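You operate a simulated robot arm through the tools that you are given. There is no shell and no other tool. Be economical: measure what you need, move in short steps, check, and stop when the job is done.

You are at the controls of a simulated two-armed robot. One attempt, no reset.

Task
Carry the sleeve bin to the press tray and load the nest row.
Fine: both hands, set it on the oil bottle's side; green sleeve in nest 20, yellow in nest 30; bin on the tray before you open it, lid shut last.
Where things are to end (x, y in the base frame): grey sleeve bin within 70 mm of [260, 2110].

Only the result counts: the job must be done as asked and must still hold three seconds after the hand-in. Knocking over, shifting, dropping, spilling or breaking anything else fails it. Lids that push on must go on centred and level and be pressed home; caps that screw on are set level and turned clockwise until they are tight.

Robot
Two 7-joint arms with two-finger parallel grippers on one trunk, on a base that drives. Base frame: it is fixed to the floor where the robot stands at the start and does not move with it; the origin is under the middle of the robot, x ahead of it, y to its left, z up. Units: mm, degrees, N and s.
The left shoulder is at the start at [50, 161, 1123], the right one opposite. With the tool pointing down near the work surface each hand reaches from about 100 to 660 mm from the robot's upright axis, wherever it stands, measured 20 degrees to its own side. Places, roughly: green sleeve (4x3x3 cm) [500, 200, 800]; lid of the sleeve bin [500, 100, 900]; nest thirty of the nest row [200, 1600, 900]; nest twenty of the nest row [200, 1800, 900]; yellow square sleeve (4x4x4 cm) [500, 100, 800]. Payload 3.43 kg a hand.
The tool frame of a hand sits at the grasp point between the pads (the TCP): z along the fingers, y along the line on which they close. The tips reach 30 mm beyond it. The gripper opens to 94 mm. The fingers are 28 mm wide and 10 mm thick; the gripper's body (50 by 96 mm) begins 55 mm behind the TCP.
Orientation is that of the tool frame in the base frame, as a unit quaternion [x, y, z, w]. With the fingers straight down and closing along the base's y, the tool's x points along the base's -x, its y along +y and its z along -z.

Tools
- The arms move only by the tool servo_tool. It takes "left_steps", "right_steps" or both (then of equal length, played together; a hand with none holds still); each is a list of rows, each an object (a shift or turn left out is 0, a gripper value left out holds the last) with "linear": the shift along the tool's x, y, z in mm, a list of three; "delta_rot": the turn, a rotation vector about the tool's x, y, z in degrees, a list of three; "hand": the finger opening in mm, from 0 to 94. In form: [{"linear": [x, y, z], "delta_rot": [ax, ay, az], "hand": hand}, ...]. A call has 1 to 12 rows; each row shifts and turns the commanded pose from where the row before left it, along the tool's axes as they then stand. Each row takes 0.2 s and may step no farther than 50 mm and 8.6 degrees from the row before; otherwise, or with a gripper value out of range, the whole call is refused. Where a pose cannot be reached the arm comes as near as it can. A force on the tool above 50 N (or 10 N above the force at the start of the call, whichever is more), or a blocked arm, ends the call early, and 0.2 s more pass. The fingers move at their own pace (about 45 mm/s each) and stop on an object; they squeeze with about 23 N. The grip force told is the motor's: it shows also when the fingers shut on nothing. Time passes only in rows, and 0.2 s behind the last, so rows that do not move let the fingers close. It gives the time, the measured TCP pose, the force on the tool (base axes), the opening and the grip force at its end, in the units of the frame above (readings bear some noise), with the torque about the TCP (base axes, N m) and any sound that the robot's microphone picked up.
- Cameras (640 x 400 px; columns grow to the right, rows downward): "scene" is now at [126.6, 24.8, 1262.7]; the picture's right is [0.28, -0.96, 0.00], its down [-0.40, -0.12, -0.91] and it looks along [0.87, 0.25, -0.42] (base axes); focal length 214 px, centre (320, 200). "left" rides on the left gripper at [76, -14, -102] in its tool frame; the picture's right is [0.18, 0.98, 0.00], its down [-0.75, 0.14, -0.64] and it looks along [-0.63, 0.12, 0.77] (tool axes); focal length 243 px, centre (320, 200). "right" rides on the right gripper at [76, 14, -103] in its tool frame; the picture's right is [-0.18, 0.98, 0.00], its down [-0.75, -0.14, -0.64] and it looks along [-0.63, -0.12, 0.77] (tool axes); focal length 243 px, centre (320, 200). There is no depth. A picture from a camera that has moved, and an enlarged one, comes with that camera's place and axes in the base frame and with its lens.
- capture(camera): a new picture of that camera. It takes no simulated time.
- slide_trunk(by): slides the trunk up (or, below 0, down) by that many mm; the arms and the scene camera ride with it, the base frame stays. It gives what a move gives, with no picture.
- base_move(legs): drives the robot by 1 to 6 legs, each [ahead, left, turn to the left] in mm, mm and degrees, along the robot's own axes; the way and the turn of a leg run together, so that a leg with both is an arc; at most 1500 mm and 180 degrees a leg. The arms and the cameras ride along, it lands a little off, and it stops where it bumps. It gives what a move gives.
- pan_tilt(pan, tilt): turns the head with the scene camera to pan (to the left, within 80 degrees either way) and tilt (down, from -29 to 69), counted from straight ahead of the robot. It gives what a move gives.
- zoom(camera, box): a new picture of the part [left, top, right, bottom] of that camera's present view, enlarged. It takes no simulated time.
- sign_off(): hands the job in; it is judged then, once.

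Work in short steps. Places have to be worked out from the pictures, the camera data and where the tool is seen: move nearer, look again, correct. Check each grasp and each placing, and mend what went wrong. You have 120 turns and 108 pictures in all, those below and enlarged ones among them. Open the grippers and draw the arms clear of the work before you hand the job in, unless the task says otherwise; then end with one line.

The tools are called by a JSON object that holds its "op" and its "data". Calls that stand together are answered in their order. servo_tool: Moves the arms, as the interface text tells. Its arguments: {"type":"object","properties":{"left_steps":{"type":"array","items":{"type":"object","properties":{"linear":{"type":"array","items":{"type":"number"}},"delta_rot":{"type":"array","items":{"type":"number"}},"hand":{"type":"number"}}}},"right_steps":{"type":"array","items":{"type":"object","properties":{"linear":{"type":"array","items":{"type":"number"}},"delta_rot":{"type":"array","items":{"type":"number"}},"hand":{"type":"number"}}}}},"required":[]} The other tools are called the same way: slide_trunk (by) slides the trunk up or down; base_move (legs) drives the base; pan_tilt (pan, tilt) turns the head that bears the scene camera; capture (camera) takes a picture; zoom (camera, box) takes an enlarged picture of a part of a camera's view; sign_off () hands the job in.

At the start:

```text
t: 0.0
left_ee_pos: [413.9, 260.5, 1190.5]
left_tool_rot: [0.0, 1.0, 0.0, 0.0]
left_contact_force: [0.6, -0.6, 0.3]
left_moment: [0.01, 0.0, 0.02]
left_width: 93.8
left_grip_force: 0.1
right_ee_pos: [402.3, -82.8, 1214.8]
right_tool_rot: [0.0, 1.0, 0.0, -0.001]
right_contact_force: [0.1, 0.0, 0.4]
right_moment: [0.0, -0.01, 0.01]
right_width: 94.1
right_grip_force: 0.0
trunk travel left (down, up): [-150.0, 117.0]
robot x, y, heading: [-1.1, -1.8, 0.2]
head pan, tilt: [16.1, 24.8]
```

scene: 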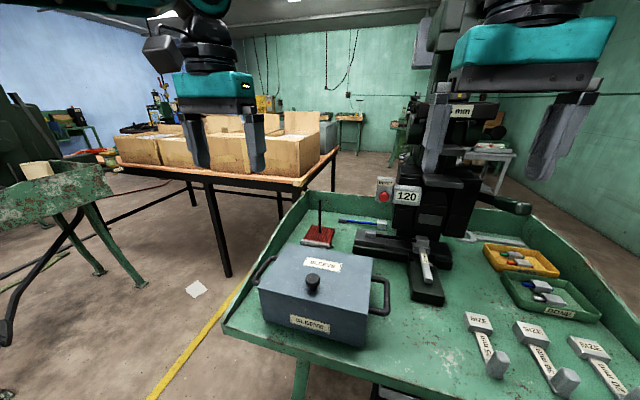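
right: 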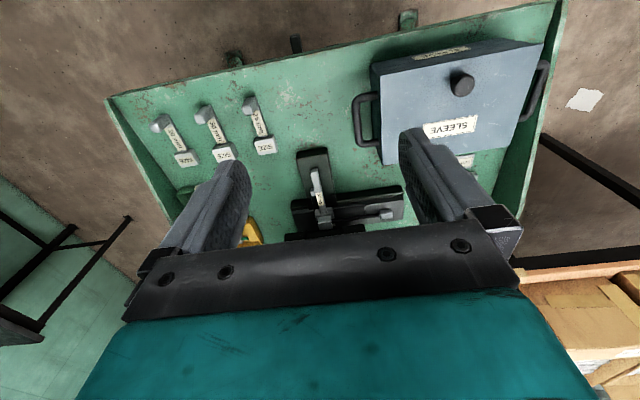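
left: 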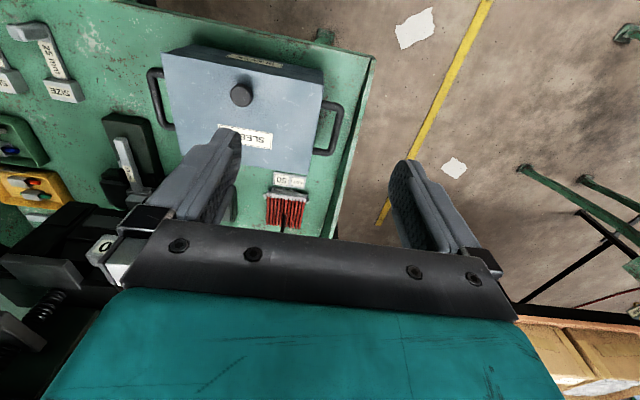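

I start with an enlarged view of the bin and a look to the left, toward the press tray.

{"op": "zoom", "data": {"camera": "scene", "box": [220, 180, 440, 360]}}

{"op": "pan_tilt", "data": {"pan": 78, "tilt": 20}}

{"op": "capture", "data": {"camera": "scene"}}

```text
2.22 times, centred on (330, 270) of scene
camera zoom: at [126.6, 24.8, 1262.7], right [0.28, -0.96, 0.0], down [-0.4, -0.12, -0.91], along [0.87, 0.25, -0.42], focal length 477 px, centre (298, 44)
```

zoom: 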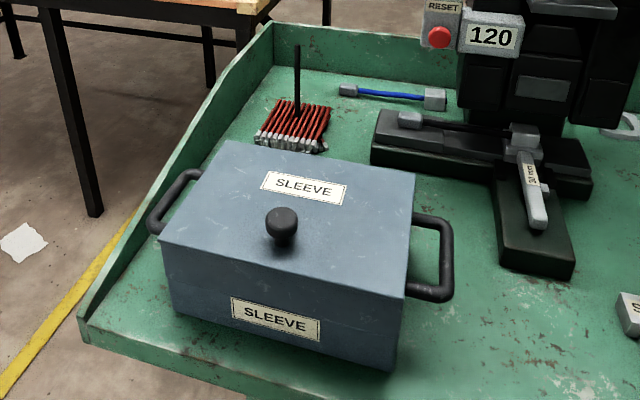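

```text
t: 1.3
left_ee_pos: [413.5, 258.5, 1190.3]
left_tool_rot: [-0.001, 1.0, 0.0, 0.0]
left_contact_force: [0.3, 0.6, -0.5]
left_moment: [0.01, -0.02, -0.02]
left_width: 94.0
left_grip_force: 0.1
right_ee_pos: [401.5, -81.1, 1215.4]
right_tool_rot: [0.0, 1.0, 0.0, 0.0]
right_contact_force: [0.7, -0.5, 0.1]
right_moment: [0.01, 0.01, 0.0]
right_width: 93.9
right_grip_force: 0.1
trunk travel left (down, up): [-150.0, 117.0]
robot x, y, heading: [1.4, -6.6, -0.1]
head pan, tilt: [78.0, 20.0]
```

```text
103 pictures are left
camera scene: at [57.4, 90.4, 1270.4], right [0.98, -0.21, 0.0], down [-0.07, -0.33, -0.94], along [0.2, 0.92, -0.34], focal length 214 px, centre (320, 200)
```

scene: 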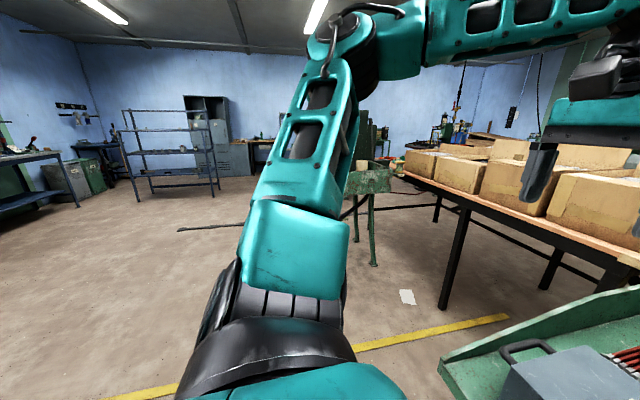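

The left arm hides the press station from here, so I back off and turn left to survey it before picking anything up.

{"op": "base_move", "data": {"legs": [[-300, 0, 0], [0, 0, 60]]}}

{"op": "pan_tilt", "data": {"pan": 15, "tilt": 15}}

{"op": "capture", "data": {"camera": "scene"}}

```text
t: 6.0
left_ee_pos: [-318.3, 487.0, 1190.2]
left_tool_rot: [-0.499, 0.867, -0.001, 0.0]
left_contact_force: [-1.3, 0.6, 0.6]
left_moment: [-0.03, 0.0, 0.01]
left_width: 94.0
left_grip_force: 0.1
right_ee_pos: [-28.3, 305.7, 1216.8]
right_tool_rot: [-0.499, 0.867, 0.001, 0.0]
right_contact_force: [0.6, 0.3, -0.1]
right_moment: [-0.02, 0.02, -0.02]
right_width: 93.9
right_grip_force: 0.1
trunk travel left (down, up): [-150.0, 117.0]
robot x, y, heading: [-300.8, 0.6, 59.5]
head pan, tilt: [78.0, 20.0]
```

```text
t: 7.3
left_ee_pos: [-317.3, 486.9, 1191.4]
left_tool_rot: [-0.499, 0.867, -0.001, 0.0]
left_contact_force: [-0.9, -0.7, -0.3]
left_moment: [0.0, 0.0, 0.0]
left_width: 93.9
left_grip_force: 0.2
right_ee_pos: [-29.3, 306.9, 1215.2]
right_tool_rot: [-0.498, 0.867, 0.0, 0.0]
right_contact_force: [0.3, 0.2, -0.8]
right_moment: [0.05, 0.02, 0.02]
right_width: 94.0
right_grip_force: 0.0
trunk travel left (down, up): [-150.0, 117.0]
robot x, y, heading: [-299.0, -1.8, 59.7]
head pan, tilt: [15.0, 15.0]
```

```text
102 pictures are left
camera scene: at [-258.3, 124.2, 1278.6], right [0.97, -0.26, 0.0], down [-0.07, -0.25, -0.97], along [0.25, 0.93, -0.26], focal length 214 px, centre (320, 200)
```

scene: 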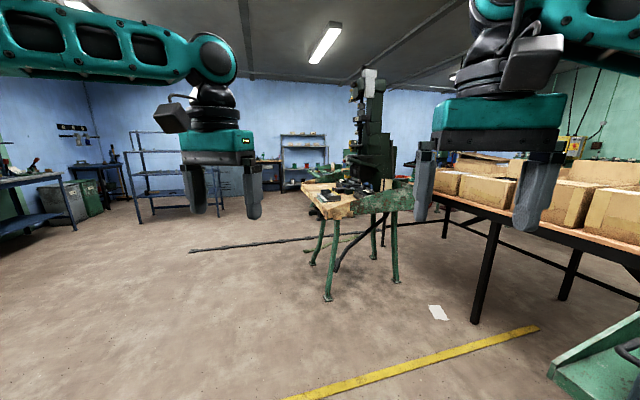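

The press station is the green-legged bench ahead; I enlarge it.

{"op": "zoom", "data": {"camera": "scene", "box": [290, 130, 430, 218]}}

```text
4.55 times, centred on (360, 174) of scene
camera zoom: at [-258.3, 124.2, 1278.6], right [0.97, -0.26, 0.0], down [-0.07, -0.25, -0.97], along [0.25, 0.93, -0.26], focal length 975 px, centre (138, 318)
```

zoom: 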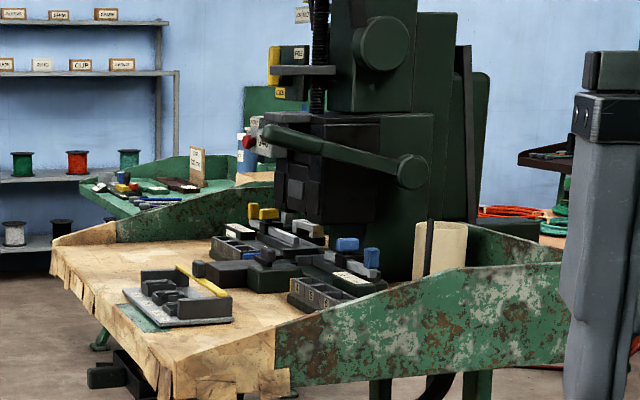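

I drive around to the open side of that bench, well clear of it, and face it to look closer.

{"op": "base_move", "data": {"legs": [[0, 0, 30], [0, 250, 0], [1500, 0, 0], [200, 0, 0], [0, 0, -80]]}}

{"op": "pan_tilt", "data": {"pan": 0, "tilt": 30}}

{"op": "capture", "data": {"camera": "scene"}}

```text
t: 22.3
left_ee_pos: [-177.1, 2036.4, 1191.8]
left_tool_rot: [-0.088, 0.996, 0.0, 0.0]
left_contact_force: [0.1, -0.4, 0.1]
left_moment: [0.03, 0.02, 0.0]
left_width: 94.0
left_grip_force: 0.0
right_ee_pos: [-129.5, 1697.2, 1215.1]
right_tool_rot: [-0.087, 0.996, 0.0, 0.0]
right_contact_force: [0.2, -0.2, -0.7]
right_moment: [-0.01, 0.01, 0.0]
right_width: 94.0
right_grip_force: 0.1
trunk travel left (down, up): [-150.0, 117.0]
robot x, y, heading: [-535.3, 1710.4, 9.8]
head pan, tilt: [15.0, 15.0]
```

```text
t: 23.1
left_ee_pos: [-177.5, 2035.0, 1191.3]
left_tool_rot: [-0.087, 0.996, -0.001, 0.0]
left_contact_force: [-0.1, 0.0, -0.4]
left_moment: [-0.02, 0.02, -0.04]
left_width: 93.8
left_grip_force: 0.0
right_ee_pos: [-128.8, 1696.5, 1213.9]
right_tool_rot: [-0.087, 0.996, 0.0, 0.0]
right_contact_force: [0.3, 0.1, 0.4]
right_moment: [0.0, -0.03, 0.0]
right_width: 93.8
right_grip_force: 0.1
trunk travel left (down, up): [-150.0, 117.0]
robot x, y, heading: [-540.7, 1707.9, 10.1]
head pan, tilt: [0.0, 30.0]
```

```text
100 pictures are left
camera scene: at [-413.0, 1730.3, 1254.4], right [0.17, -0.98, 0.0], down [-0.49, -0.09, -0.87], along [0.85, 0.15, -0.5], focal length 214 px, centre (320, 200)
```

scene: 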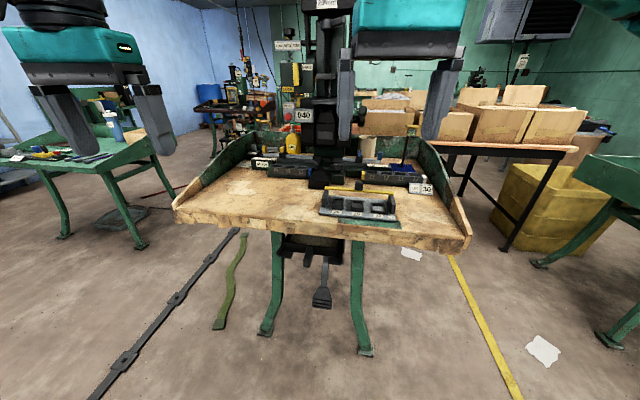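

I enlarge the bench top to find the nests, the oil bottle and the free place.

{"op": "zoom", "data": {"camera": "scene", "box": [160, 120, 320, 240]}}

{"op": "zoom", "data": {"camera": "scene", "box": [310, 120, 470, 240]}}

```text
3.33 times, centred on (240, 180) of scene
camera zoom: at [-413.0, 1730.3, 1254.4], right [0.17, -0.98, 0.0], down [-0.49, -0.09, -0.87], along [0.85, 0.15, -0.5], focal length 715 px, centre (587, 267)
```

zoom: 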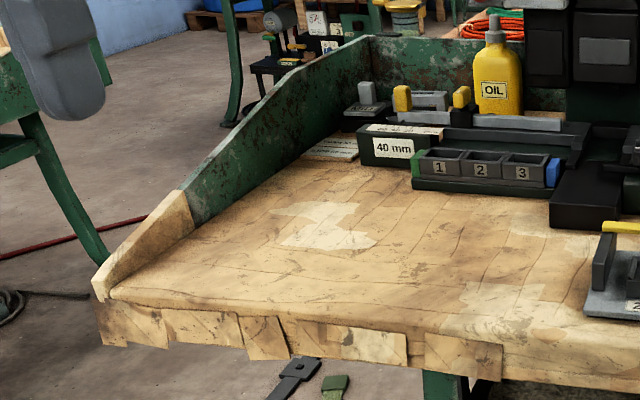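

```text
3.33 times, centred on (390, 180) of scene
camera zoom: at [-413.0, 1730.3, 1254.4], right [0.17, -0.98, 0.0], down [-0.49, -0.09, -0.87], along [0.85, 0.15, -0.5], focal length 715 px, centre (87, 267)
```

zoom: 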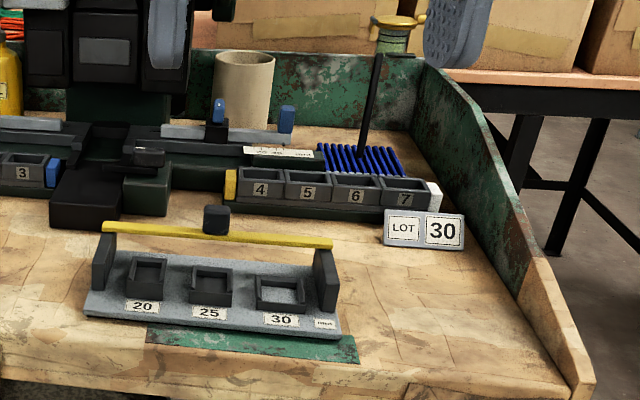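

Nest row (20, 25, 30) is at the right front, oil bottle on the left, with free space there for the bin. I drive back to stand squarely in front of the bin.

{"op": "base_move", "data": {"legs": [[0, 0, 80], [-1500, 0, 0], [-100, 0, 0], [0, 0, -90], [500, 0, 0]]}}

{"op": "pan_tilt", "data": {"pan": 0, "tilt": 50}}

{"op": "capture", "data": {"camera": "scene"}}

{"op": "capture", "data": {"camera": "left"}}

{"op": "capture", "data": {"camera": "right"}}

```text
t: 41.1
left_ee_pos: [362.7, 318.9, 1191.2]
left_tool_rot: [0.034, 0.999, 0.001, -0.001]
left_contact_force: [0.0, 0.1, -0.3]
left_moment: [0.0, -0.02, -0.02]
left_width: 93.9
left_grip_force: 0.2
right_ee_pos: [327.5, -19.9, 1215.9]
right_tool_rot: [0.035, 0.999, 0.0, 0.0]
right_contact_force: [0.0, 0.0, -0.2]
right_moment: [0.0, 0.03, -0.04]
right_width: 93.9
right_grip_force: 0.0
trunk travel left (down, up): [-150.0, 117.0]
robot x, y, heading: [-66.9, 88.2, -3.7]
head pan, tilt: [0.0, 30.0]
```

```text
t: 41.9
left_ee_pos: [362.8, 320.0, 1190.4]
left_tool_rot: [0.034, 0.999, 0.0, 0.001]
left_contact_force: [-0.3, 0.3, -0.5]
left_moment: [-0.01, 0.02, 0.01]
left_width: 94.0
left_grip_force: 0.1
right_ee_pos: [327.5, -22.7, 1215.1]
right_tool_rot: [0.036, 0.999, 0.0, 0.0]
right_contact_force: [0.8, 0.3, -0.7]
right_moment: [0.0, 0.01, 0.01]
right_width: 94.1
right_grip_force: 0.1
trunk travel left (down, up): [-150.0, 117.0]
robot x, y, heading: [-69.0, 92.3, -3.7]
head pan, tilt: [0.0, 50.0]
```

```text
97 pictures are left
camera scene: at [47.2, 80.5, 1224.9], right [-0.07, -1.0, 0.0], down [-0.76, 0.05, -0.64], along [0.64, -0.04, -0.77], focal length 214 px, centre (320, 200)
```

scene: 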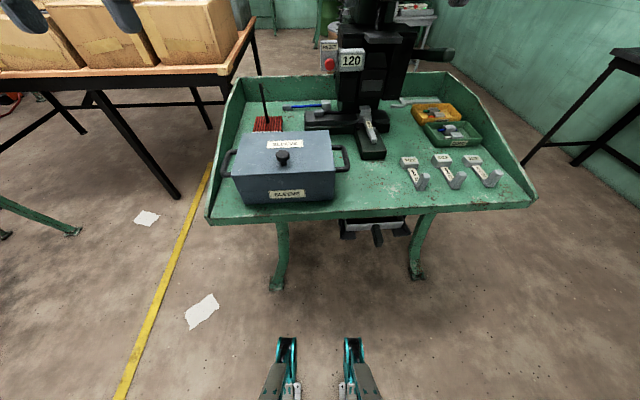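

```text
96 pictures are left
camera left: at [286.2, 310.6, 1293.3], right [-0.12, 0.99, 0.0], down [0.76, 0.09, 0.64], along [0.64, 0.07, -0.77], focal length 243 px, centre (320, 200)
```

left: 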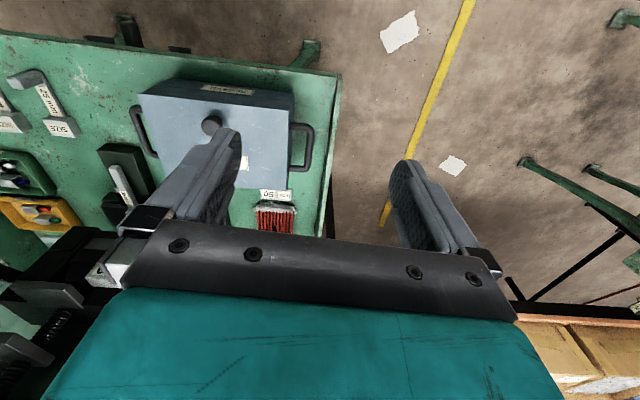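

```text
95 pictures are left
camera right: at [252.4, 0.1, 1318.6], right [0.25, 0.97, 0.0], down [0.74, -0.19, 0.64], along [0.62, -0.16, -0.77], focal length 243 px, centre (320, 200)
```

right: 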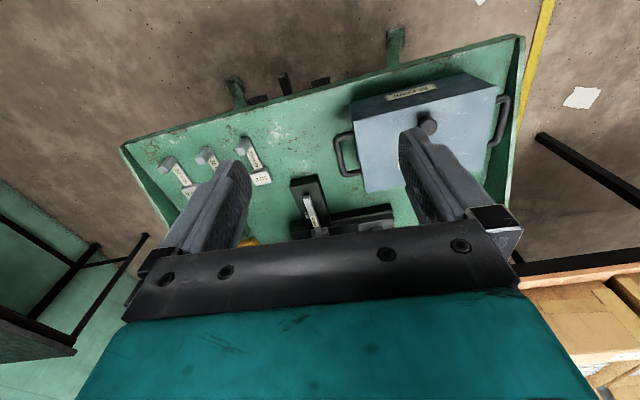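

Knob triangulates to about [487, 143, 868]. I enlarge the bin in the left and scene views to locate the handles.

{"op": "zoom", "data": {"camera": "left", "box": [120, 60, 340, 200]}}

{"op": "zoom", "data": {"camera": "scene", "box": [210, 110, 370, 210]}}

{"op": "zoom", "data": {"camera": "right", "box": [320, 60, 530, 200]}}

```text
2.86 times, centred on (230, 130) of left
camera zoom: at [286.2, 310.6, 1293.3], right [-0.12, 0.99, 0.0], down [0.76, 0.09, 0.64], along [0.64, 0.07, -0.77], focal length 693 px, centre (577, 400)
```

zoom: 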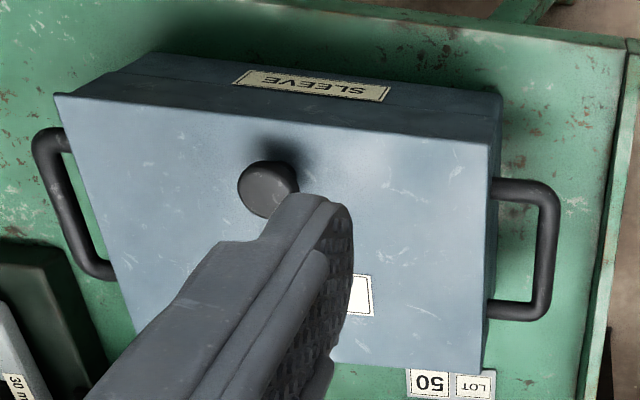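

```text
4.00 times, centred on (290, 160) of scene
camera zoom: at [47.2, 80.5, 1224.9], right [-0.07, -1.0, 0.0], down [-0.76, 0.05, -0.64], along [0.64, -0.04, -0.77], focal length 858 px, centre (440, 360)
```

zoom: 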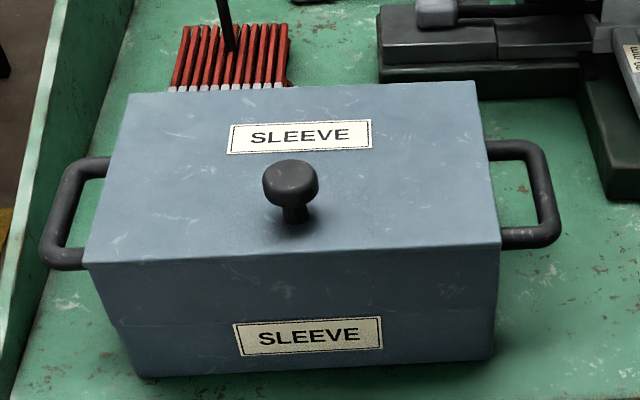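

```text
2.86 times, centred on (425, 130) of right
camera zoom: at [252.4, 0.1, 1318.6], right [0.25, 0.97, 0.0], down [0.74, -0.19, 0.64], along [0.62, -0.16, -0.77], focal length 693 px, centre (20, 400)
```

zoom: 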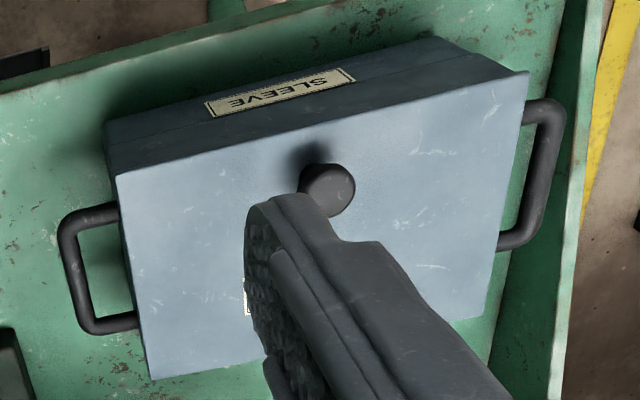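

The bin is about 266 × 185 mm, centred near [548, 143], lid top z≈848; handle bars at about [535, 316, 825] and [535, -29, 825]. The knob sits near the front edge, so the lid is probably hinged at the back. I square up the base at the bin's y.

{"op": "base_move", "data": {"legs": [[0, 0, 3.7], [119, 51, 0]]}}

{"op": "servo_tool", "data": {"left_steps": [{"linear": [0, 30, 30]}, {"linear": [0, 30, 40]}, {"linear": [0, 0, 40]}, {"linear": [0, 0, 40]}, {"linear": [0, 0, 40]}], "right_steps": [{"linear": [0, -40, 30]}, {"linear": [0, -50, 40]}, {"linear": [0, -50, 40]}, {"linear": [0, -10, 40]}, {"linear": [0, 0, 40]}]}}

{"op": "capture", "data": {"camera": "left"}}

{"op": "capture", "data": {"camera": "right"}}

{"op": "capture", "data": {"camera": "scene"}}

```text
t: 43.6
left_ee_pos: [467.4, 397.4, 1191.1]
left_tool_rot: [0.001, 1.0, 0.0, 0.0]
left_contact_force: [0.4, -0.3, -0.7]
left_moment: [0.01, 0.0, 0.01]
left_width: 93.8
left_grip_force: 0.1
right_ee_pos: [454.9, 55.1, 1215.0]
right_tool_rot: [0.003, 1.0, 0.0, 0.0]
right_contact_force: [0.8, 0.1, -0.5]
right_moment: [-0.03, 0.03, -0.01]
right_width: 93.9
right_grip_force: 0.0
trunk travel left (down, up): [-150.0, 117.0]
robot x, y, heading: [53.3, 140.1, -0.3]
head pan, tilt: [0.0, 50.0]
```

```text
refused: row 2 steps farther than a row can; nothing moved
```

```text
91 pictures are left
camera left: at [392.3, 383.3, 1292.9], right [-0.18, 0.98, 0.0], down [0.75, 0.14, 0.64], along [0.63, 0.12, -0.77], focal length 243 px, centre (320, 200)
```

left: 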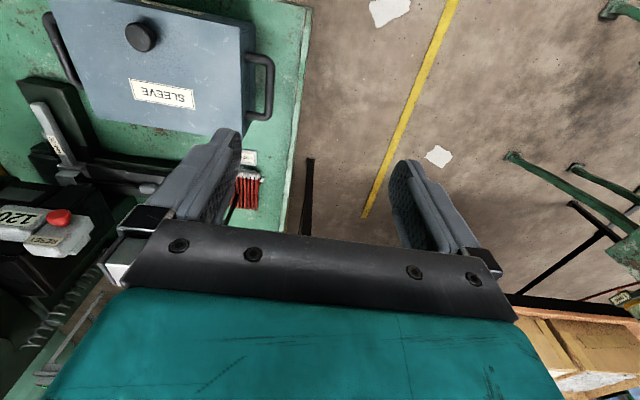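

```text
90 pictures are left
camera right: at [378.6, 71.3, 1318.4], right [0.19, 0.98, 0.0], down [0.75, -0.14, 0.64], along [0.63, -0.12, -0.77], focal length 243 px, centre (320, 200)
```

right: 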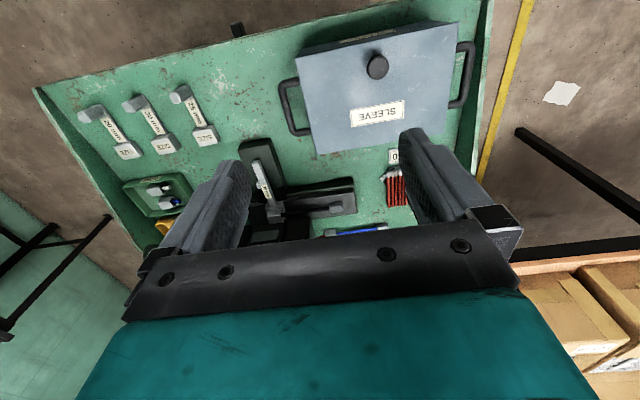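

```text
89 pictures are left
camera scene: at [168.5, 138.4, 1224.7], right [-0.01, -1.0, 0.0], down [-0.77, 0.0, -0.64], along [0.64, 0.0, -0.77], focal length 214 px, centre (320, 200)
```

scene: 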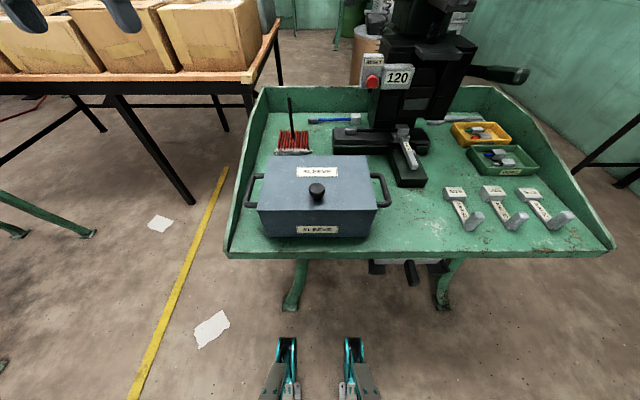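

I bring both hands above the handle bars with fingers part-closed, to z≈1000.

{"op": "servo_tool", "data": {"left_steps": [{"linear": [-11.3, -12.7, 31.8], "hand": 46}, {"linear": [-11.3, -12.7, 31.8]}, {"linear": [-11.3, -12.7, 31.8]}, {"linear": [-11.3, -12.7, 31.8]}, {"linear": [-11.3, -12.7, 31.8]}, {"linear": [-11.3, -12.7, 31.8]}], "right_steps": [{"linear": [-13.3, -14.7, 35.8], "hand": 46}, {"linear": [-13.3, -14.7, 35.8]}, {"linear": [-13.3, -14.7, 35.8]}, {"linear": [-13.3, -14.7, 35.8]}, {"linear": [-13.3, -14.7, 35.8]}, {"linear": [-13.3, -14.7, 35.8]}]}}

{"op": "capture", "data": {"camera": "left"}}

{"op": "capture", "data": {"camera": "right"}}

{"op": "zoom", "data": {"camera": "scene", "box": [220, 130, 420, 255]}}

```text
t: 45.0
left_ee_pos: [538.1, 321.9, 999.8]
left_tool_rot: [0.003, 1.0, -0.001, 0.0]
left_contact_force: [-0.1, 0.6, 0.1]
left_moment: [0.01, 0.05, 0.0]
left_width: 45.9
left_grip_force: 0.2
right_ee_pos: [535.9, -32.4, 999.0]
right_tool_rot: [0.002, 1.0, 0.0, 0.0]
right_contact_force: [-0.2, 0.9, 0.0]
right_moment: [-0.03, -0.03, 0.01]
right_width: 46.3
right_grip_force: 0.0
trunk travel left (down, up): [-150.0, 117.0]
robot x, y, heading: [56.1, 134.3, -0.3]
head pan, tilt: [0.0, 50.0]
```

```text
88 pictures are left
camera left: at [462.5, 308.3, 1101.7], right [-0.18, 0.98, 0.0], down [0.75, 0.14, 0.64], along [0.63, 0.12, -0.77], focal length 243 px, centre (320, 200)
```

left: 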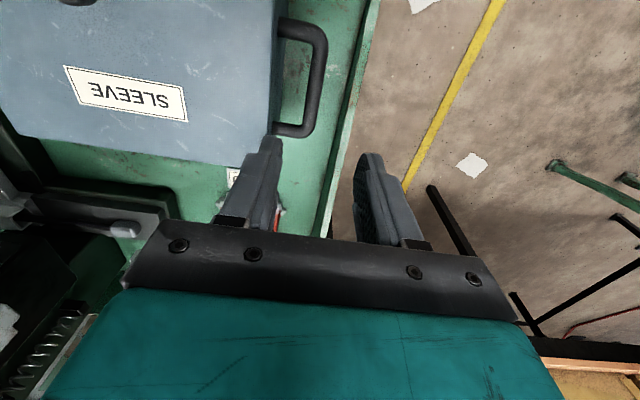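

```text
87 pictures are left
camera right: at [459.5, -18.2, 1103.2], right [0.19, 0.98, 0.0], down [0.75, -0.14, 0.64], along [0.63, -0.12, -0.77], focal length 243 px, centre (320, 200)
```

right: 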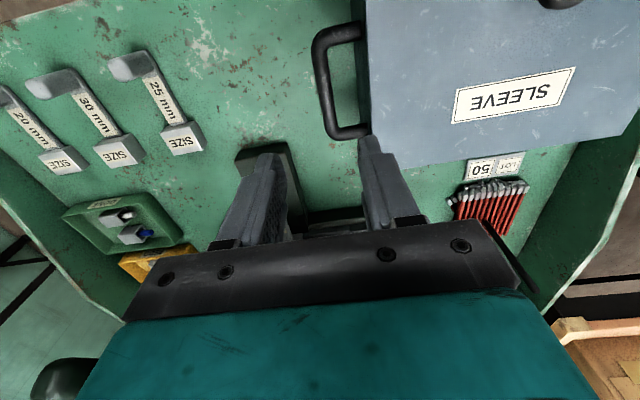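

```text
3.20 times, centred on (320, 192) of scene
camera zoom: at [168.5, 138.0, 1224.8], right [-0.01, -1.0, 0.0], down [-0.77, 0.0, -0.64], along [0.64, 0.0, -0.77], focal length 686 px, centre (320, 224)
```

zoom: 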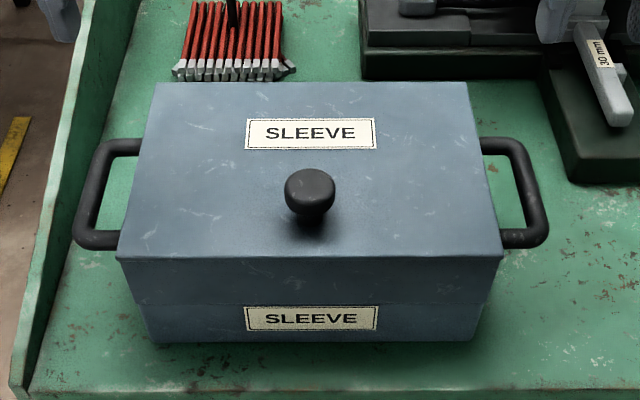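

Alignment looks good in both hand views (bars at y≈314 and −29). I go down to just above the bars and check before entering the gaps.

{"op": "servo_tool", "data": {"left_steps": [{"linear": [0.5, -0.6, 34]}, {"linear": [0.5, -0.6, 34]}, {"linear": [0.5, -0.6, 34]}, {"linear": [0.5, -0.6, 34]}], "right_steps": [{"linear": [0, 0, 34]}, {"linear": [0, 0, 34]}, {"linear": [0, 0, 34]}, {"linear": [0, 0, 34]}]}}

{"op": "capture", "data": {"camera": "left"}}

{"op": "capture", "data": {"camera": "right"}}

{"op": "zoom", "data": {"camera": "scene", "box": [220, 130, 420, 255]}}

```text
t: 46.0
left_ee_pos: [521.5, 330.0, 873.0]
left_tool_rot: [0.003, 1.0, 0.0, 0.001]
left_contact_force: [-0.1, 0.6, 0.1]
left_moment: [-0.03, 0.01, -0.02]
left_width: 45.8
left_grip_force: 0.0
left hand out of reach, approached as far as the arm can: row 3, 4
right_ee_pos: [532.8, -30.5, 865.2]
right_tool_rot: [0.002, 1.0, -0.001, 0.0]
right_contact_force: [0.1, 0.0, 0.3]
right_moment: [0.0, -0.01, 0.01]
right_width: 46.2
right_grip_force: 0.0
trunk travel left (down, up): [-150.0, 117.0]
robot x, y, heading: [53.0, 140.1, -0.5]
head pan, tilt: [0.0, 50.0]
```

```text
85 pictures are left
camera left: at [445.4, 317.6, 975.0], right [-0.18, 0.98, 0.0], down [0.75, 0.14, 0.64], along [0.63, 0.11, -0.77], focal length 243 px, centre (320, 200)
```

left: 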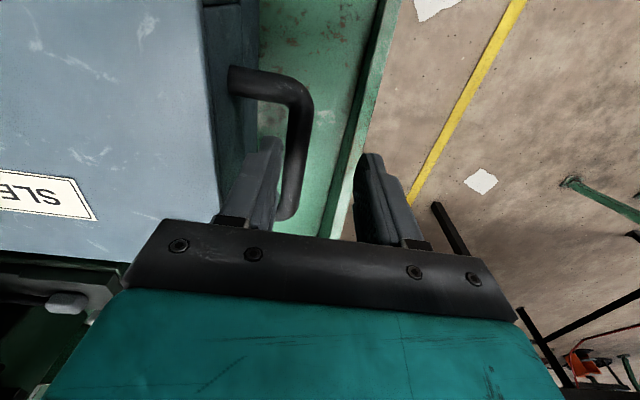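

```text
84 pictures are left
camera right: at [457.0, -15.2, 968.2], right [0.19, 0.98, 0.0], down [0.75, -0.14, 0.64], along [0.63, -0.12, -0.77], focal length 243 px, centre (320, 200)
```

right: 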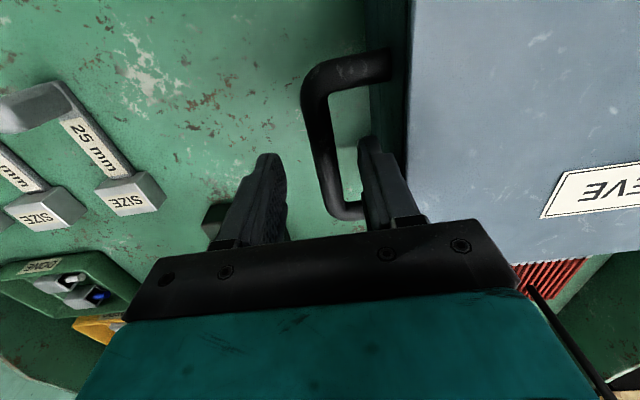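

```text
3.20 times, centred on (320, 192) of scene
camera zoom: at [168.1, 138.2, 1224.9], right [-0.01, -1.0, 0.0], down [-0.77, 0.0, -0.64], along [0.64, 0.0, -0.77], focal length 686 px, centre (320, 224)
```

zoom: 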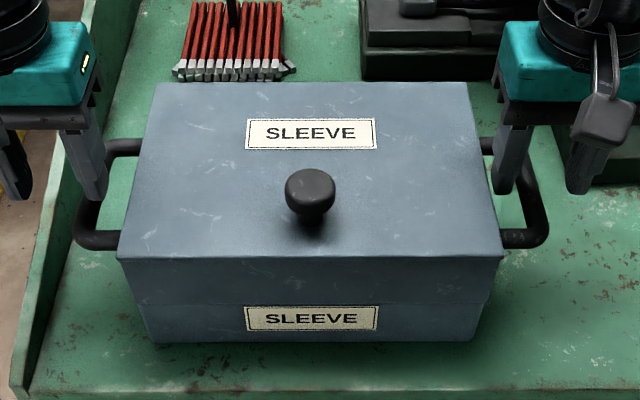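

The left arm reports a reach limit at this posture, so I'll raise the hands and lower the trunk instead. First a zoom on how the handle is attached.

{"op": "zoom", "data": {"camera": "left", "box": [190, 0, 350, 130]}}

{"op": "servo_tool", "data": {"left_steps": [{"linear": [0, 0, -40]}, {"linear": [0, 0, -40]}, {"linear": [0, 0, -40]}], "right_steps": [{"linear": [0, 0, -40]}, {"linear": [0, 0, -40]}, {"linear": [0, 0, -40]}]}}

{"op": "slide_trunk", "data": {"by": -110}}

```text
3.08 times, centred on (270, 65) of left
camera zoom: at [445.4, 317.6, 975.0], right [-0.18, 0.98, 0.0], down [0.75, 0.14, 0.64], along [0.63, 0.11, -0.77], focal length 746 px, centre (474, 615)
```

zoom: 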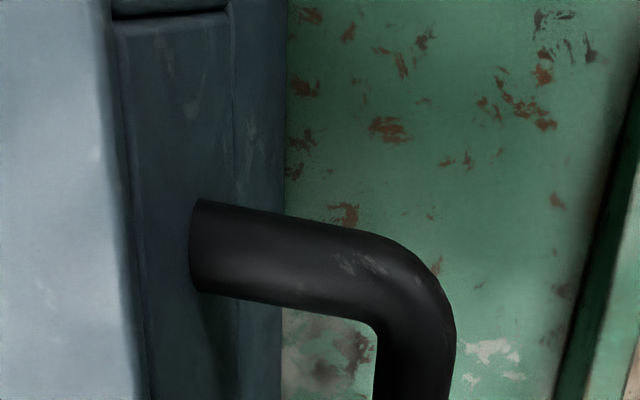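

```text
t: 46.8
left_ee_pos: [519.3, 330.9, 995.1]
left_tool_rot: [0.003, 1.0, 0.0, 0.0]
left_contact_force: [-0.3, -0.4, 0.9]
left_moment: [0.0, 0.01, 0.0]
left_width: 46.2
left_grip_force: 0.0
right_ee_pos: [533.2, -32.1, 985.7]
right_tool_rot: [0.003, 1.0, 0.0, 0.0]
right_contact_force: [0.4, 0.9, -0.3]
right_moment: [-0.02, 0.01, -0.01]
right_width: 46.3
right_grip_force: 0.0
trunk travel left (down, up): [-150.0, 117.0]
robot x, y, heading: [52.7, 143.7, -0.2]
head pan, tilt: [0.0, 50.0]
```

```text
t: 48.2
left_ee_pos: [520.3, 330.0, 883.9]
left_tool_rot: [0.002, 1.0, 0.0, 0.001]
left_contact_force: [1.0, -0.9, 0.4]
left_moment: [0.02, 0.03, 0.01]
left_width: 46.0
left_grip_force: 0.0
right_ee_pos: [535.9, -34.5, 874.6]
right_tool_rot: [0.002, 1.0, 0.0, 0.0]
right_contact_force: [-0.3, 0.3, 0.3]
right_moment: [0.0, 0.0, -0.01]
right_width: 45.9
right_grip_force: 0.1
trunk travel left (down, up): [-40.0, 227.0]
robot x, y, heading: [49.4, 137.9, -0.3]
head pan, tilt: [0.0, 50.0]
```

The handle seems fixed to the bin's upper wall. With the trunk lower, I correct the left hand to [535, 319] and lower both a little.

{"op": "servo_tool", "data": {"left_steps": [{"linear": [-8, -6, 6]}, {"linear": [-8, -5, 10]}, {"linear": [0, 0, 8]}], "right_steps": [{"linear": [0, 1, 5]}, {"linear": [0, 0, 5]}, {"linear": [0, 0, 5]}]}}

{"op": "capture", "data": {"camera": "left"}}

{"op": "capture", "data": {"camera": "right"}}

```text
t: 49.0
left_ee_pos: [537.1, 318.6, 861.4]
left_tool_rot: [0.002, 1.0, -0.001, 0.001]
left_contact_force: [-0.8, -0.8, 1.2]
left_moment: [-0.01, 0.0, -0.05]
left_width: 45.8
left_grip_force: 0.1
right_ee_pos: [535.0, -30.8, 860.0]
right_tool_rot: [0.003, 1.0, -0.001, -0.001]
right_contact_force: [0.2, -0.4, -0.7]
right_moment: [-0.01, 0.02, 0.02]
right_width: 46.0
right_grip_force: 0.1
trunk travel left (down, up): [-40.0, 227.0]
robot x, y, heading: [53.6, 141.5, -0.1]
head pan, tilt: [0.0, 50.0]
```

```text
81 pictures are left
camera left: at [461.4, 305.1, 962.4], right [-0.18, 0.98, 0.0], down [0.75, 0.14, 0.64], along [0.63, 0.12, -0.77], focal length 243 px, centre (320, 200)
```

left: 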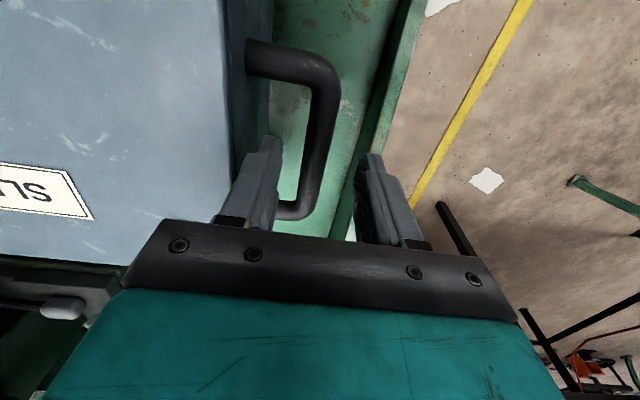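

```text
80 pictures are left
camera right: at [459.0, -16.1, 963.4], right [0.19, 0.98, 0.0], down [0.75, -0.14, 0.64], along [0.63, -0.12, -0.77], focal length 243 px, centre (320, 200)
```

right: 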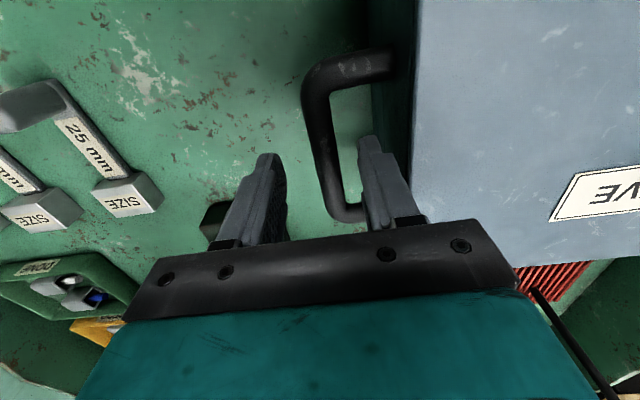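

Both inner fingers sit over the gaps between bar and wall; I descend the last 37 mm in small rows.

{"op": "servo_tool", "data": {"left_steps": [{"linear": [0, -0.5, 10]}, {"linear": [0, -0.5, 10]}, {"linear": [0, 0, 10]}, {"linear": [0, 0, 8]}], "right_steps": [{"linear": [0, -0.5, 10]}, {"linear": [0, -0.5, 10]}, {"linear": [0, 0, 10]}, {"linear": [0, 0, 7]}]}}

{"op": "capture", "data": {"camera": "left"}}

{"op": "capture", "data": {"camera": "right"}}

```text
t: 50.0
left_ee_pos: [538.3, 318.0, 823.7]
left_tool_rot: [0.002, 1.0, 0.0, 0.0]
left_contact_force: [-0.1, 1.0, -0.4]
left_moment: [-0.01, -0.02, -0.03]
left_width: 46.0
left_grip_force: 0.1
right_ee_pos: [535.7, -31.9, 823.6]
right_tool_rot: [0.004, 1.0, 0.0, 0.0]
right_contact_force: [-0.6, 0.0, -0.1]
right_moment: [0.01, 0.01, 0.02]
right_width: 45.9
right_grip_force: 0.0
trunk travel left (down, up): [-40.0, 227.0]
robot x, y, heading: [53.4, 141.9, -0.3]
head pan, tilt: [0.0, 50.0]
```

```text
79 pictures are left
camera left: at [462.5, 304.1, 925.1], right [-0.18, 0.98, 0.0], down [0.75, 0.14, 0.64], along [0.63, 0.12, -0.77], focal length 243 px, centre (320, 200)
```

left: 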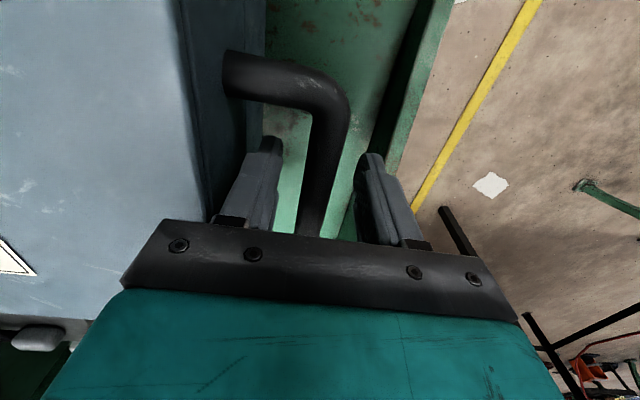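

```text
78 pictures are left
camera right: at [458.6, -16.9, 927.1], right [0.19, 0.98, 0.0], down [0.75, -0.14, 0.64], along [0.63, -0.12, -0.77], focal length 243 px, centre (320, 200)
```

right: 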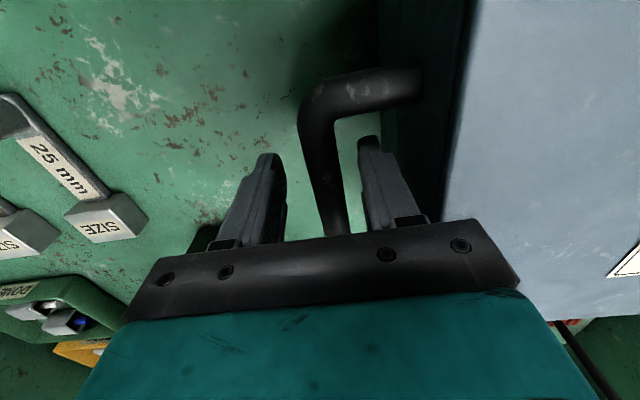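

The bars run between the fingers on both sides. I close both grippers.

{"op": "servo_tool", "data": {"left_steps": [{"hand": 30}, {"hand": 20}, {"hand": 5}, {"hand": 5}, {"hand": 5}], "right_steps": [{"hand": 30}, {"hand": 20}, {"hand": 5}, {"hand": 5}, {"hand": 5}]}}

```text
t: 51.2
left_ee_pos: [539.0, 314.1, 822.6]
left_tool_rot: [0.004, 1.0, -0.005, 0.001]
left_contact_force: [1.9, -33.8, -0.7]
left_moment: [0.15, 0.31, -0.27]
left_width: 20.6
left_grip_force: 22.8
right_ee_pos: [533.3, -27.4, 823.5]
right_tool_rot: [-0.002, 1.0, 0.005, 0.0]
right_contact_force: [-1.5, 36.1, -0.2]
right_moment: [-0.12, 0.0, 0.39]
right_width: 20.5
right_grip_force: 23.1
trunk travel left (down, up): [-40.0, 227.0]
robot x, y, heading: [50.8, 140.7, -0.3]
head pan, tilt: [0.0, 50.0]
```

Both gripped (20.5 mm bars); the hands pull outward against each other ~35 N, so I shift the commands inward 4 mm each to relax.

{"op": "servo_tool", "data": {"left_steps": [{"linear": [0, -2, 0]}, {"linear": [0, -2, 0]}, {"linear": [0, 0, 0]}], "right_steps": [{"linear": [0, 2, 0]}, {"linear": [0, 2, 0]}, {"linear": [0, 0, 0]}]}}

```text
t: 52.0
left_ee_pos: [536.9, 313.1, 822.4]
left_tool_rot: [0.002, 1.0, -0.001, 0.002]
left_contact_force: [4.0, -17.2, 2.2]
left_moment: [0.04, 0.11, -0.35]
left_width: 20.7
left_grip_force: 22.7
right_ee_pos: [534.6, -27.8, 823.0]
right_tool_rot: [0.001, 1.0, 0.002, 0.001]
right_contact_force: [0.2, 26.0, 1.7]
right_moment: [-0.05, 0.23, 0.56]
right_width: 20.5
right_grip_force: 22.7
trunk travel left (down, up): [-40.0, 227.0]
robot x, y, heading: [52.8, 134.3, -0.3]
head pan, tilt: [0.0, 50.0]
```

Forces halve; I shift a bit more, then test-lift 24 mm.

{"op": "servo_tool", "data": {"left_steps": [{"linear": [0, -2, 0]}, {"linear": [0, -2, 0]}, {"linear": [0, 0, -8]}, {"linear": [0, 0, -8]}, {"linear": [0, 0, -8]}, {"linear": [0, 0, 0]}], "right_steps": [{"linear": [0, 3, 0]}, {"linear": [0, 2, 0]}, {"linear": [0, 0, -8]}, {"linear": [0, 0, -8]}, {"linear": [0, 0, -8]}, {"linear": [0, 0, 0]}]}}

{"op": "capture", "data": {"camera": "scene"}}

```text
t: 53.5
left_ee_pos: [537.3, 315.1, 845.2]
left_tool_rot: [0.001, 1.0, 0.006, -0.003]
left_contact_force: [0.1, 35.6, -10.7]
left_moment: [-0.17, 0.04, -0.29]
left_width: 20.5
left_grip_force: 23.7
right_ee_pos: [536.3, -28.4, 846.2]
right_tool_rot: [0.006, 1.0, -0.004, -0.003]
right_contact_force: [-0.3, -35.4, -11.8]
right_moment: [0.07, 0.03, 0.47]
right_width: 20.7
right_grip_force: 23.0
trunk travel left (down, up): [-40.0, 227.0]
robot x, y, heading: [54.0, 138.4, -0.4]
head pan, tilt: [0.0, 50.0]
```

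```text
77 pictures are left
camera scene: at [169.3, 138.2, 1114.5], right [-0.01, -1.0, 0.0], down [-0.77, 0.0, -0.64], along [0.64, 0.0, -0.77], focal length 214 px, centre (320, 200)
```

scene: 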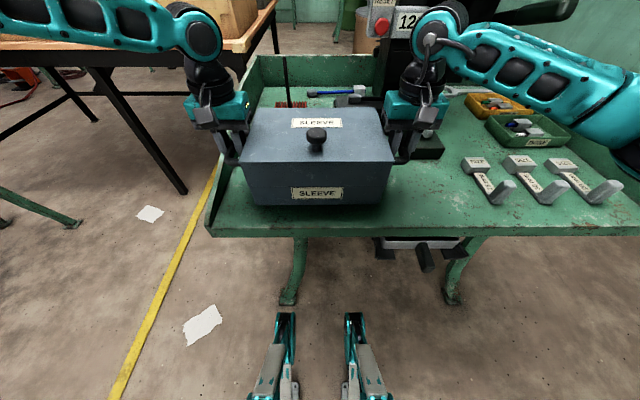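

The whole bin lifts (~23 N). I relax the inward squeeze and raise it with the trunk.

{"op": "servo_tool", "data": {"left_steps": [{"linear": [0, 1.2, -5]}, {"linear": [0, 1.2, -5]}, {"linear": [0, 0, 0]}], "right_steps": [{"linear": [0, -1.2, -5]}, {"linear": [0, -1.2, -5]}, {"linear": [0, 0, 0]}]}}

{"op": "slide_trunk", "data": {"by": 200}}

{"op": "base_move", "data": {"legs": [[-400, 0, 0]]}}

{"op": "capture", "data": {"camera": "scene"}}

```text
t: 54.2
left_ee_pos: [537.2, 313.5, 855.6]
left_tool_rot: [0.002, 1.0, 0.003, -0.002]
left_contact_force: [0.6, 26.1, -10.2]
left_moment: [-0.05, 0.17, -0.21]
left_width: 20.4
left_grip_force: 23.1
right_ee_pos: [535.9, -28.7, 855.8]
right_tool_rot: [0.003, 1.0, -0.002, -0.001]
right_contact_force: [-1.2, -25.9, -11.1]
right_moment: [0.04, -0.06, 0.53]
right_width: 20.7
right_grip_force: 23.3
trunk travel left (down, up): [-40.0, 227.0]
robot x, y, heading: [52.8, 139.4, -0.2]
head pan, tilt: [0.0, 50.0]
```

```text
t: 56.4
left_ee_pos: [537.5, 314.1, 1054.1]
left_tool_rot: [0.001, 1.0, 0.004, -0.003]
left_contact_force: [0.6, 25.6, -11.7]
left_moment: [-0.07, 0.1, -0.26]
left_width: 20.3
left_grip_force: 23.1
right_ee_pos: [536.1, -27.1, 1055.8]
right_tool_rot: [0.004, 1.0, -0.002, -0.002]
right_contact_force: [-1.2, -25.9, -12.2]
right_moment: [0.06, -0.01, 0.55]
right_width: 20.7
right_grip_force: 22.2
trunk travel left (down, up): [-240.0, 27.0]
robot x, y, heading: [54.9, 141.6, -0.4]
head pan, tilt: [0.0, 50.0]
```

```text
t: 58.9
left_ee_pos: [143.1, 314.4, 1055.2]
left_tool_rot: [0.007, 1.0, 0.004, -0.001]
left_contact_force: [0.9, 25.6, -11.0]
left_moment: [-0.07, 0.07, -0.25]
left_width: 20.4
left_grip_force: 23.2
right_ee_pos: [138.3, -28.2, 1057.0]
right_tool_rot: [0.008, 1.0, -0.003, -0.002]
right_contact_force: [-0.8, -25.3, -10.3]
right_moment: [0.04, -0.02, 0.54]
right_width: 20.7
right_grip_force: 23.2
trunk travel left (down, up): [-240.0, 27.0]
robot x, y, heading: [-340.8, 144.5, -0.8]
head pan, tilt: [0.0, 50.0]
```

```text
76 pictures are left
camera scene: at [-225.6, 140.9, 1314.7], right [-0.01, -1.0, 0.0], down [-0.77, 0.01, -0.64], along [0.64, -0.01, -0.77], focal length 214 px, centre (320, 200)
```

scene: 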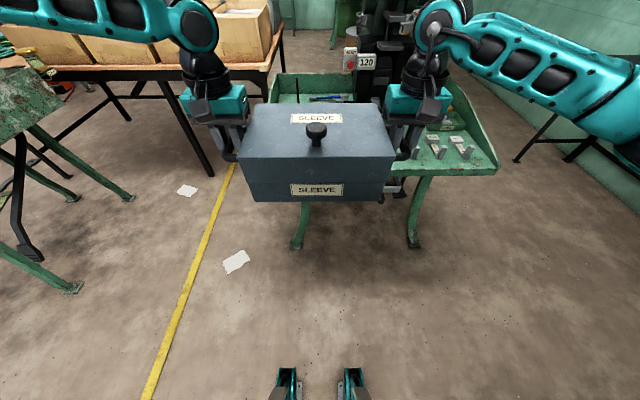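

Bin held well. I back off further and strafe left to y≈2085, keeping heading so the bin never sweeps over the bench, then look.

{"op": "base_move", "data": {"legs": [[-350, 0, 0.8], [0, 1000, 0], [0, 940, 0]]}}

{"op": "pan_tilt", "data": {"pan": 0, "tilt": 30}}

{"op": "capture", "data": {"camera": "scene"}}

```text
t: 70.3
left_ee_pos: [-273.7, 2249.4, 1053.5]
left_tool_rot: [-0.015, 1.0, 0.003, -0.003]
left_contact_force: [0.6, 2.1, -10.0]
left_moment: [0.0, 0.13, -0.26]
left_width: 20.3
left_grip_force: 23.2
right_ee_pos: [-262.5, 1907.1, 1056.5]
right_tool_rot: [-0.013, 1.0, -0.003, -0.003]
right_contact_force: [-0.9, -1.9, -11.1]
right_moment: [0.0, -0.03, 0.5]
right_width: 21.0
right_grip_force: 23.2
trunk travel left (down, up): [-240.0, 27.0]
robot x, y, heading: [-751.4, 2058.7, 1.9]
head pan, tilt: [0.0, 50.0]
```

```text
t: 71.2
left_ee_pos: [-273.1, 2248.6, 1054.6]
left_tool_rot: [-0.015, 1.0, 0.003, -0.002]
left_contact_force: [0.2, -2.1, -10.5]
left_moment: [0.03, 0.01, -0.31]
left_width: 20.2
left_grip_force: 22.9
right_ee_pos: [-264.4, 1906.6, 1056.1]
right_tool_rot: [-0.014, 1.0, -0.002, -0.002]
right_contact_force: [-0.8, 0.9, -10.3]
right_moment: [-0.06, 0.05, 0.58]
right_width: 20.6
right_grip_force: 23.3
trunk travel left (down, up): [-240.0, 27.0]
robot x, y, heading: [-754.3, 2057.7, 1.6]
head pan, tilt: [0.0, 30.0]
```

```text
75 pictures are left
camera scene: at [-621.3, 2060.9, 1344.0], right [0.03, -1.0, 0.0], down [-0.5, -0.01, -0.86], along [0.86, 0.02, -0.5], focal length 214 px, centre (320, 200)
```

scene: 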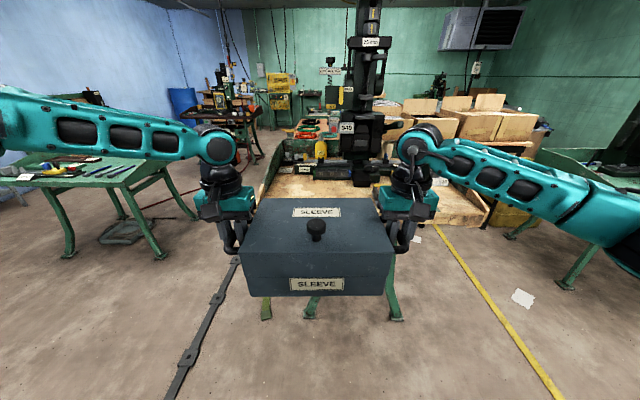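

Bin centre now about [-256, 2078], bottom at z≈971, above everything on the near part of the bench. I straighten the heading and drive in, stopping short of the final spot to look.

{"op": "base_move", "data": {"legs": [[0, 0, -1.7], [300, 20, 0]]}}

{"op": "pan_tilt", "data": {"pan": 0, "tilt": 40}}

{"op": "capture", "data": {"camera": "scene"}}

{"op": "capture", "data": {"camera": "left"}}

{"op": "capture", "data": {"camera": "right"}}

```text
t: 73.6
left_ee_pos: [42.4, 2250.7, 1055.1]
left_tool_rot: [0.002, 1.0, 0.002, -0.002]
left_contact_force: [0.8, -1.3, -11.1]
left_moment: [0.03, 0.05, -0.25]
left_width: 20.5
left_grip_force: 22.9
right_ee_pos: [40.7, 1909.6, 1055.5]
right_tool_rot: [0.003, 1.0, -0.002, -0.002]
right_contact_force: [-0.2, 2.8, -11.1]
right_moment: [-0.03, 0.02, 0.53]
right_width: 20.8
right_grip_force: 23.4
trunk travel left (down, up): [-240.0, 27.0]
robot x, y, heading: [-445.3, 2074.3, -0.4]
head pan, tilt: [0.0, 30.0]
```

```text
t: 74.4
left_ee_pos: [41.6, 2251.4, 1054.1]
left_tool_rot: [0.002, 1.0, 0.003, -0.003]
left_contact_force: [0.3, -1.2, -11.3]
left_moment: [0.06, 0.04, -0.3]
left_width: 20.1
left_grip_force: 22.4
right_ee_pos: [39.4, 1908.0, 1054.3]
right_tool_rot: [0.004, 1.0, -0.002, -0.002]
right_contact_force: [-0.5, 0.8, -11.1]
right_moment: [0.02, 0.0, 0.6]
right_width: 20.7
right_grip_force: 23.4
trunk travel left (down, up): [-240.0, 27.0]
robot x, y, heading: [-444.9, 2078.4, 0.0]
head pan, tilt: [0.0, 40.0]
```

```text
74 pictures are left
camera scene: at [-317.2, 2074.7, 1328.8], right [-0.01, -1.0, 0.0], down [-0.64, 0.0, -0.77], along [0.77, 0.0, -0.64], focal length 214 px, centre (320, 200)
```

scene: 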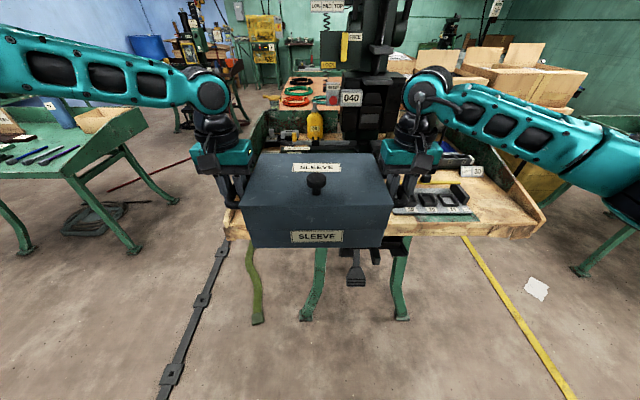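

```text
73 pictures are left
camera left: at [-32.9, 2236.6, 1156.6], right [-0.18, 0.98, 0.01], down [0.76, 0.13, 0.64], along [0.63, 0.12, -0.77], focal length 243 px, centre (320, 200)
```

left: 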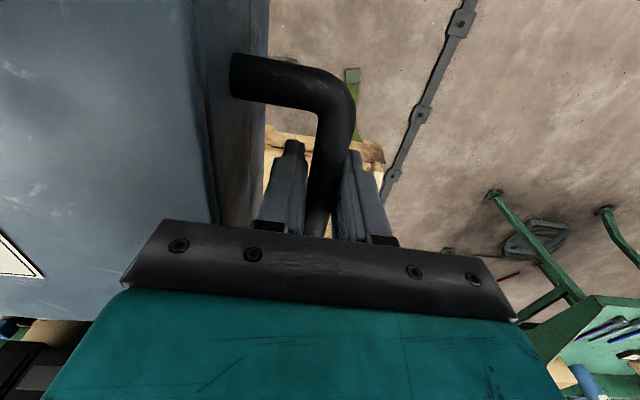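

```text
72 pictures are left
camera right: at [-35.1, 1925.1, 1159.0], right [0.19, 0.98, -0.01], down [0.76, -0.14, 0.64], along [0.63, -0.13, -0.77], focal length 243 px, centre (320, 200)
```

right: 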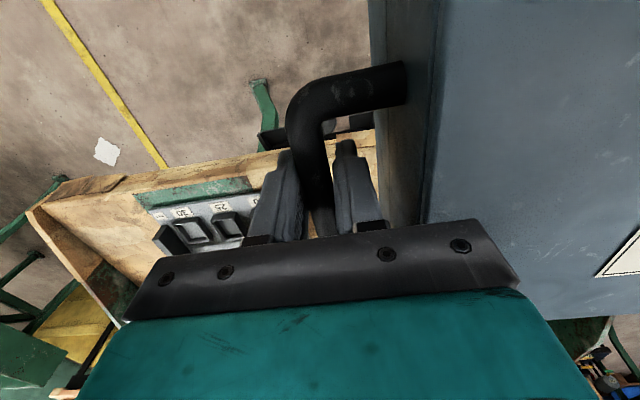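

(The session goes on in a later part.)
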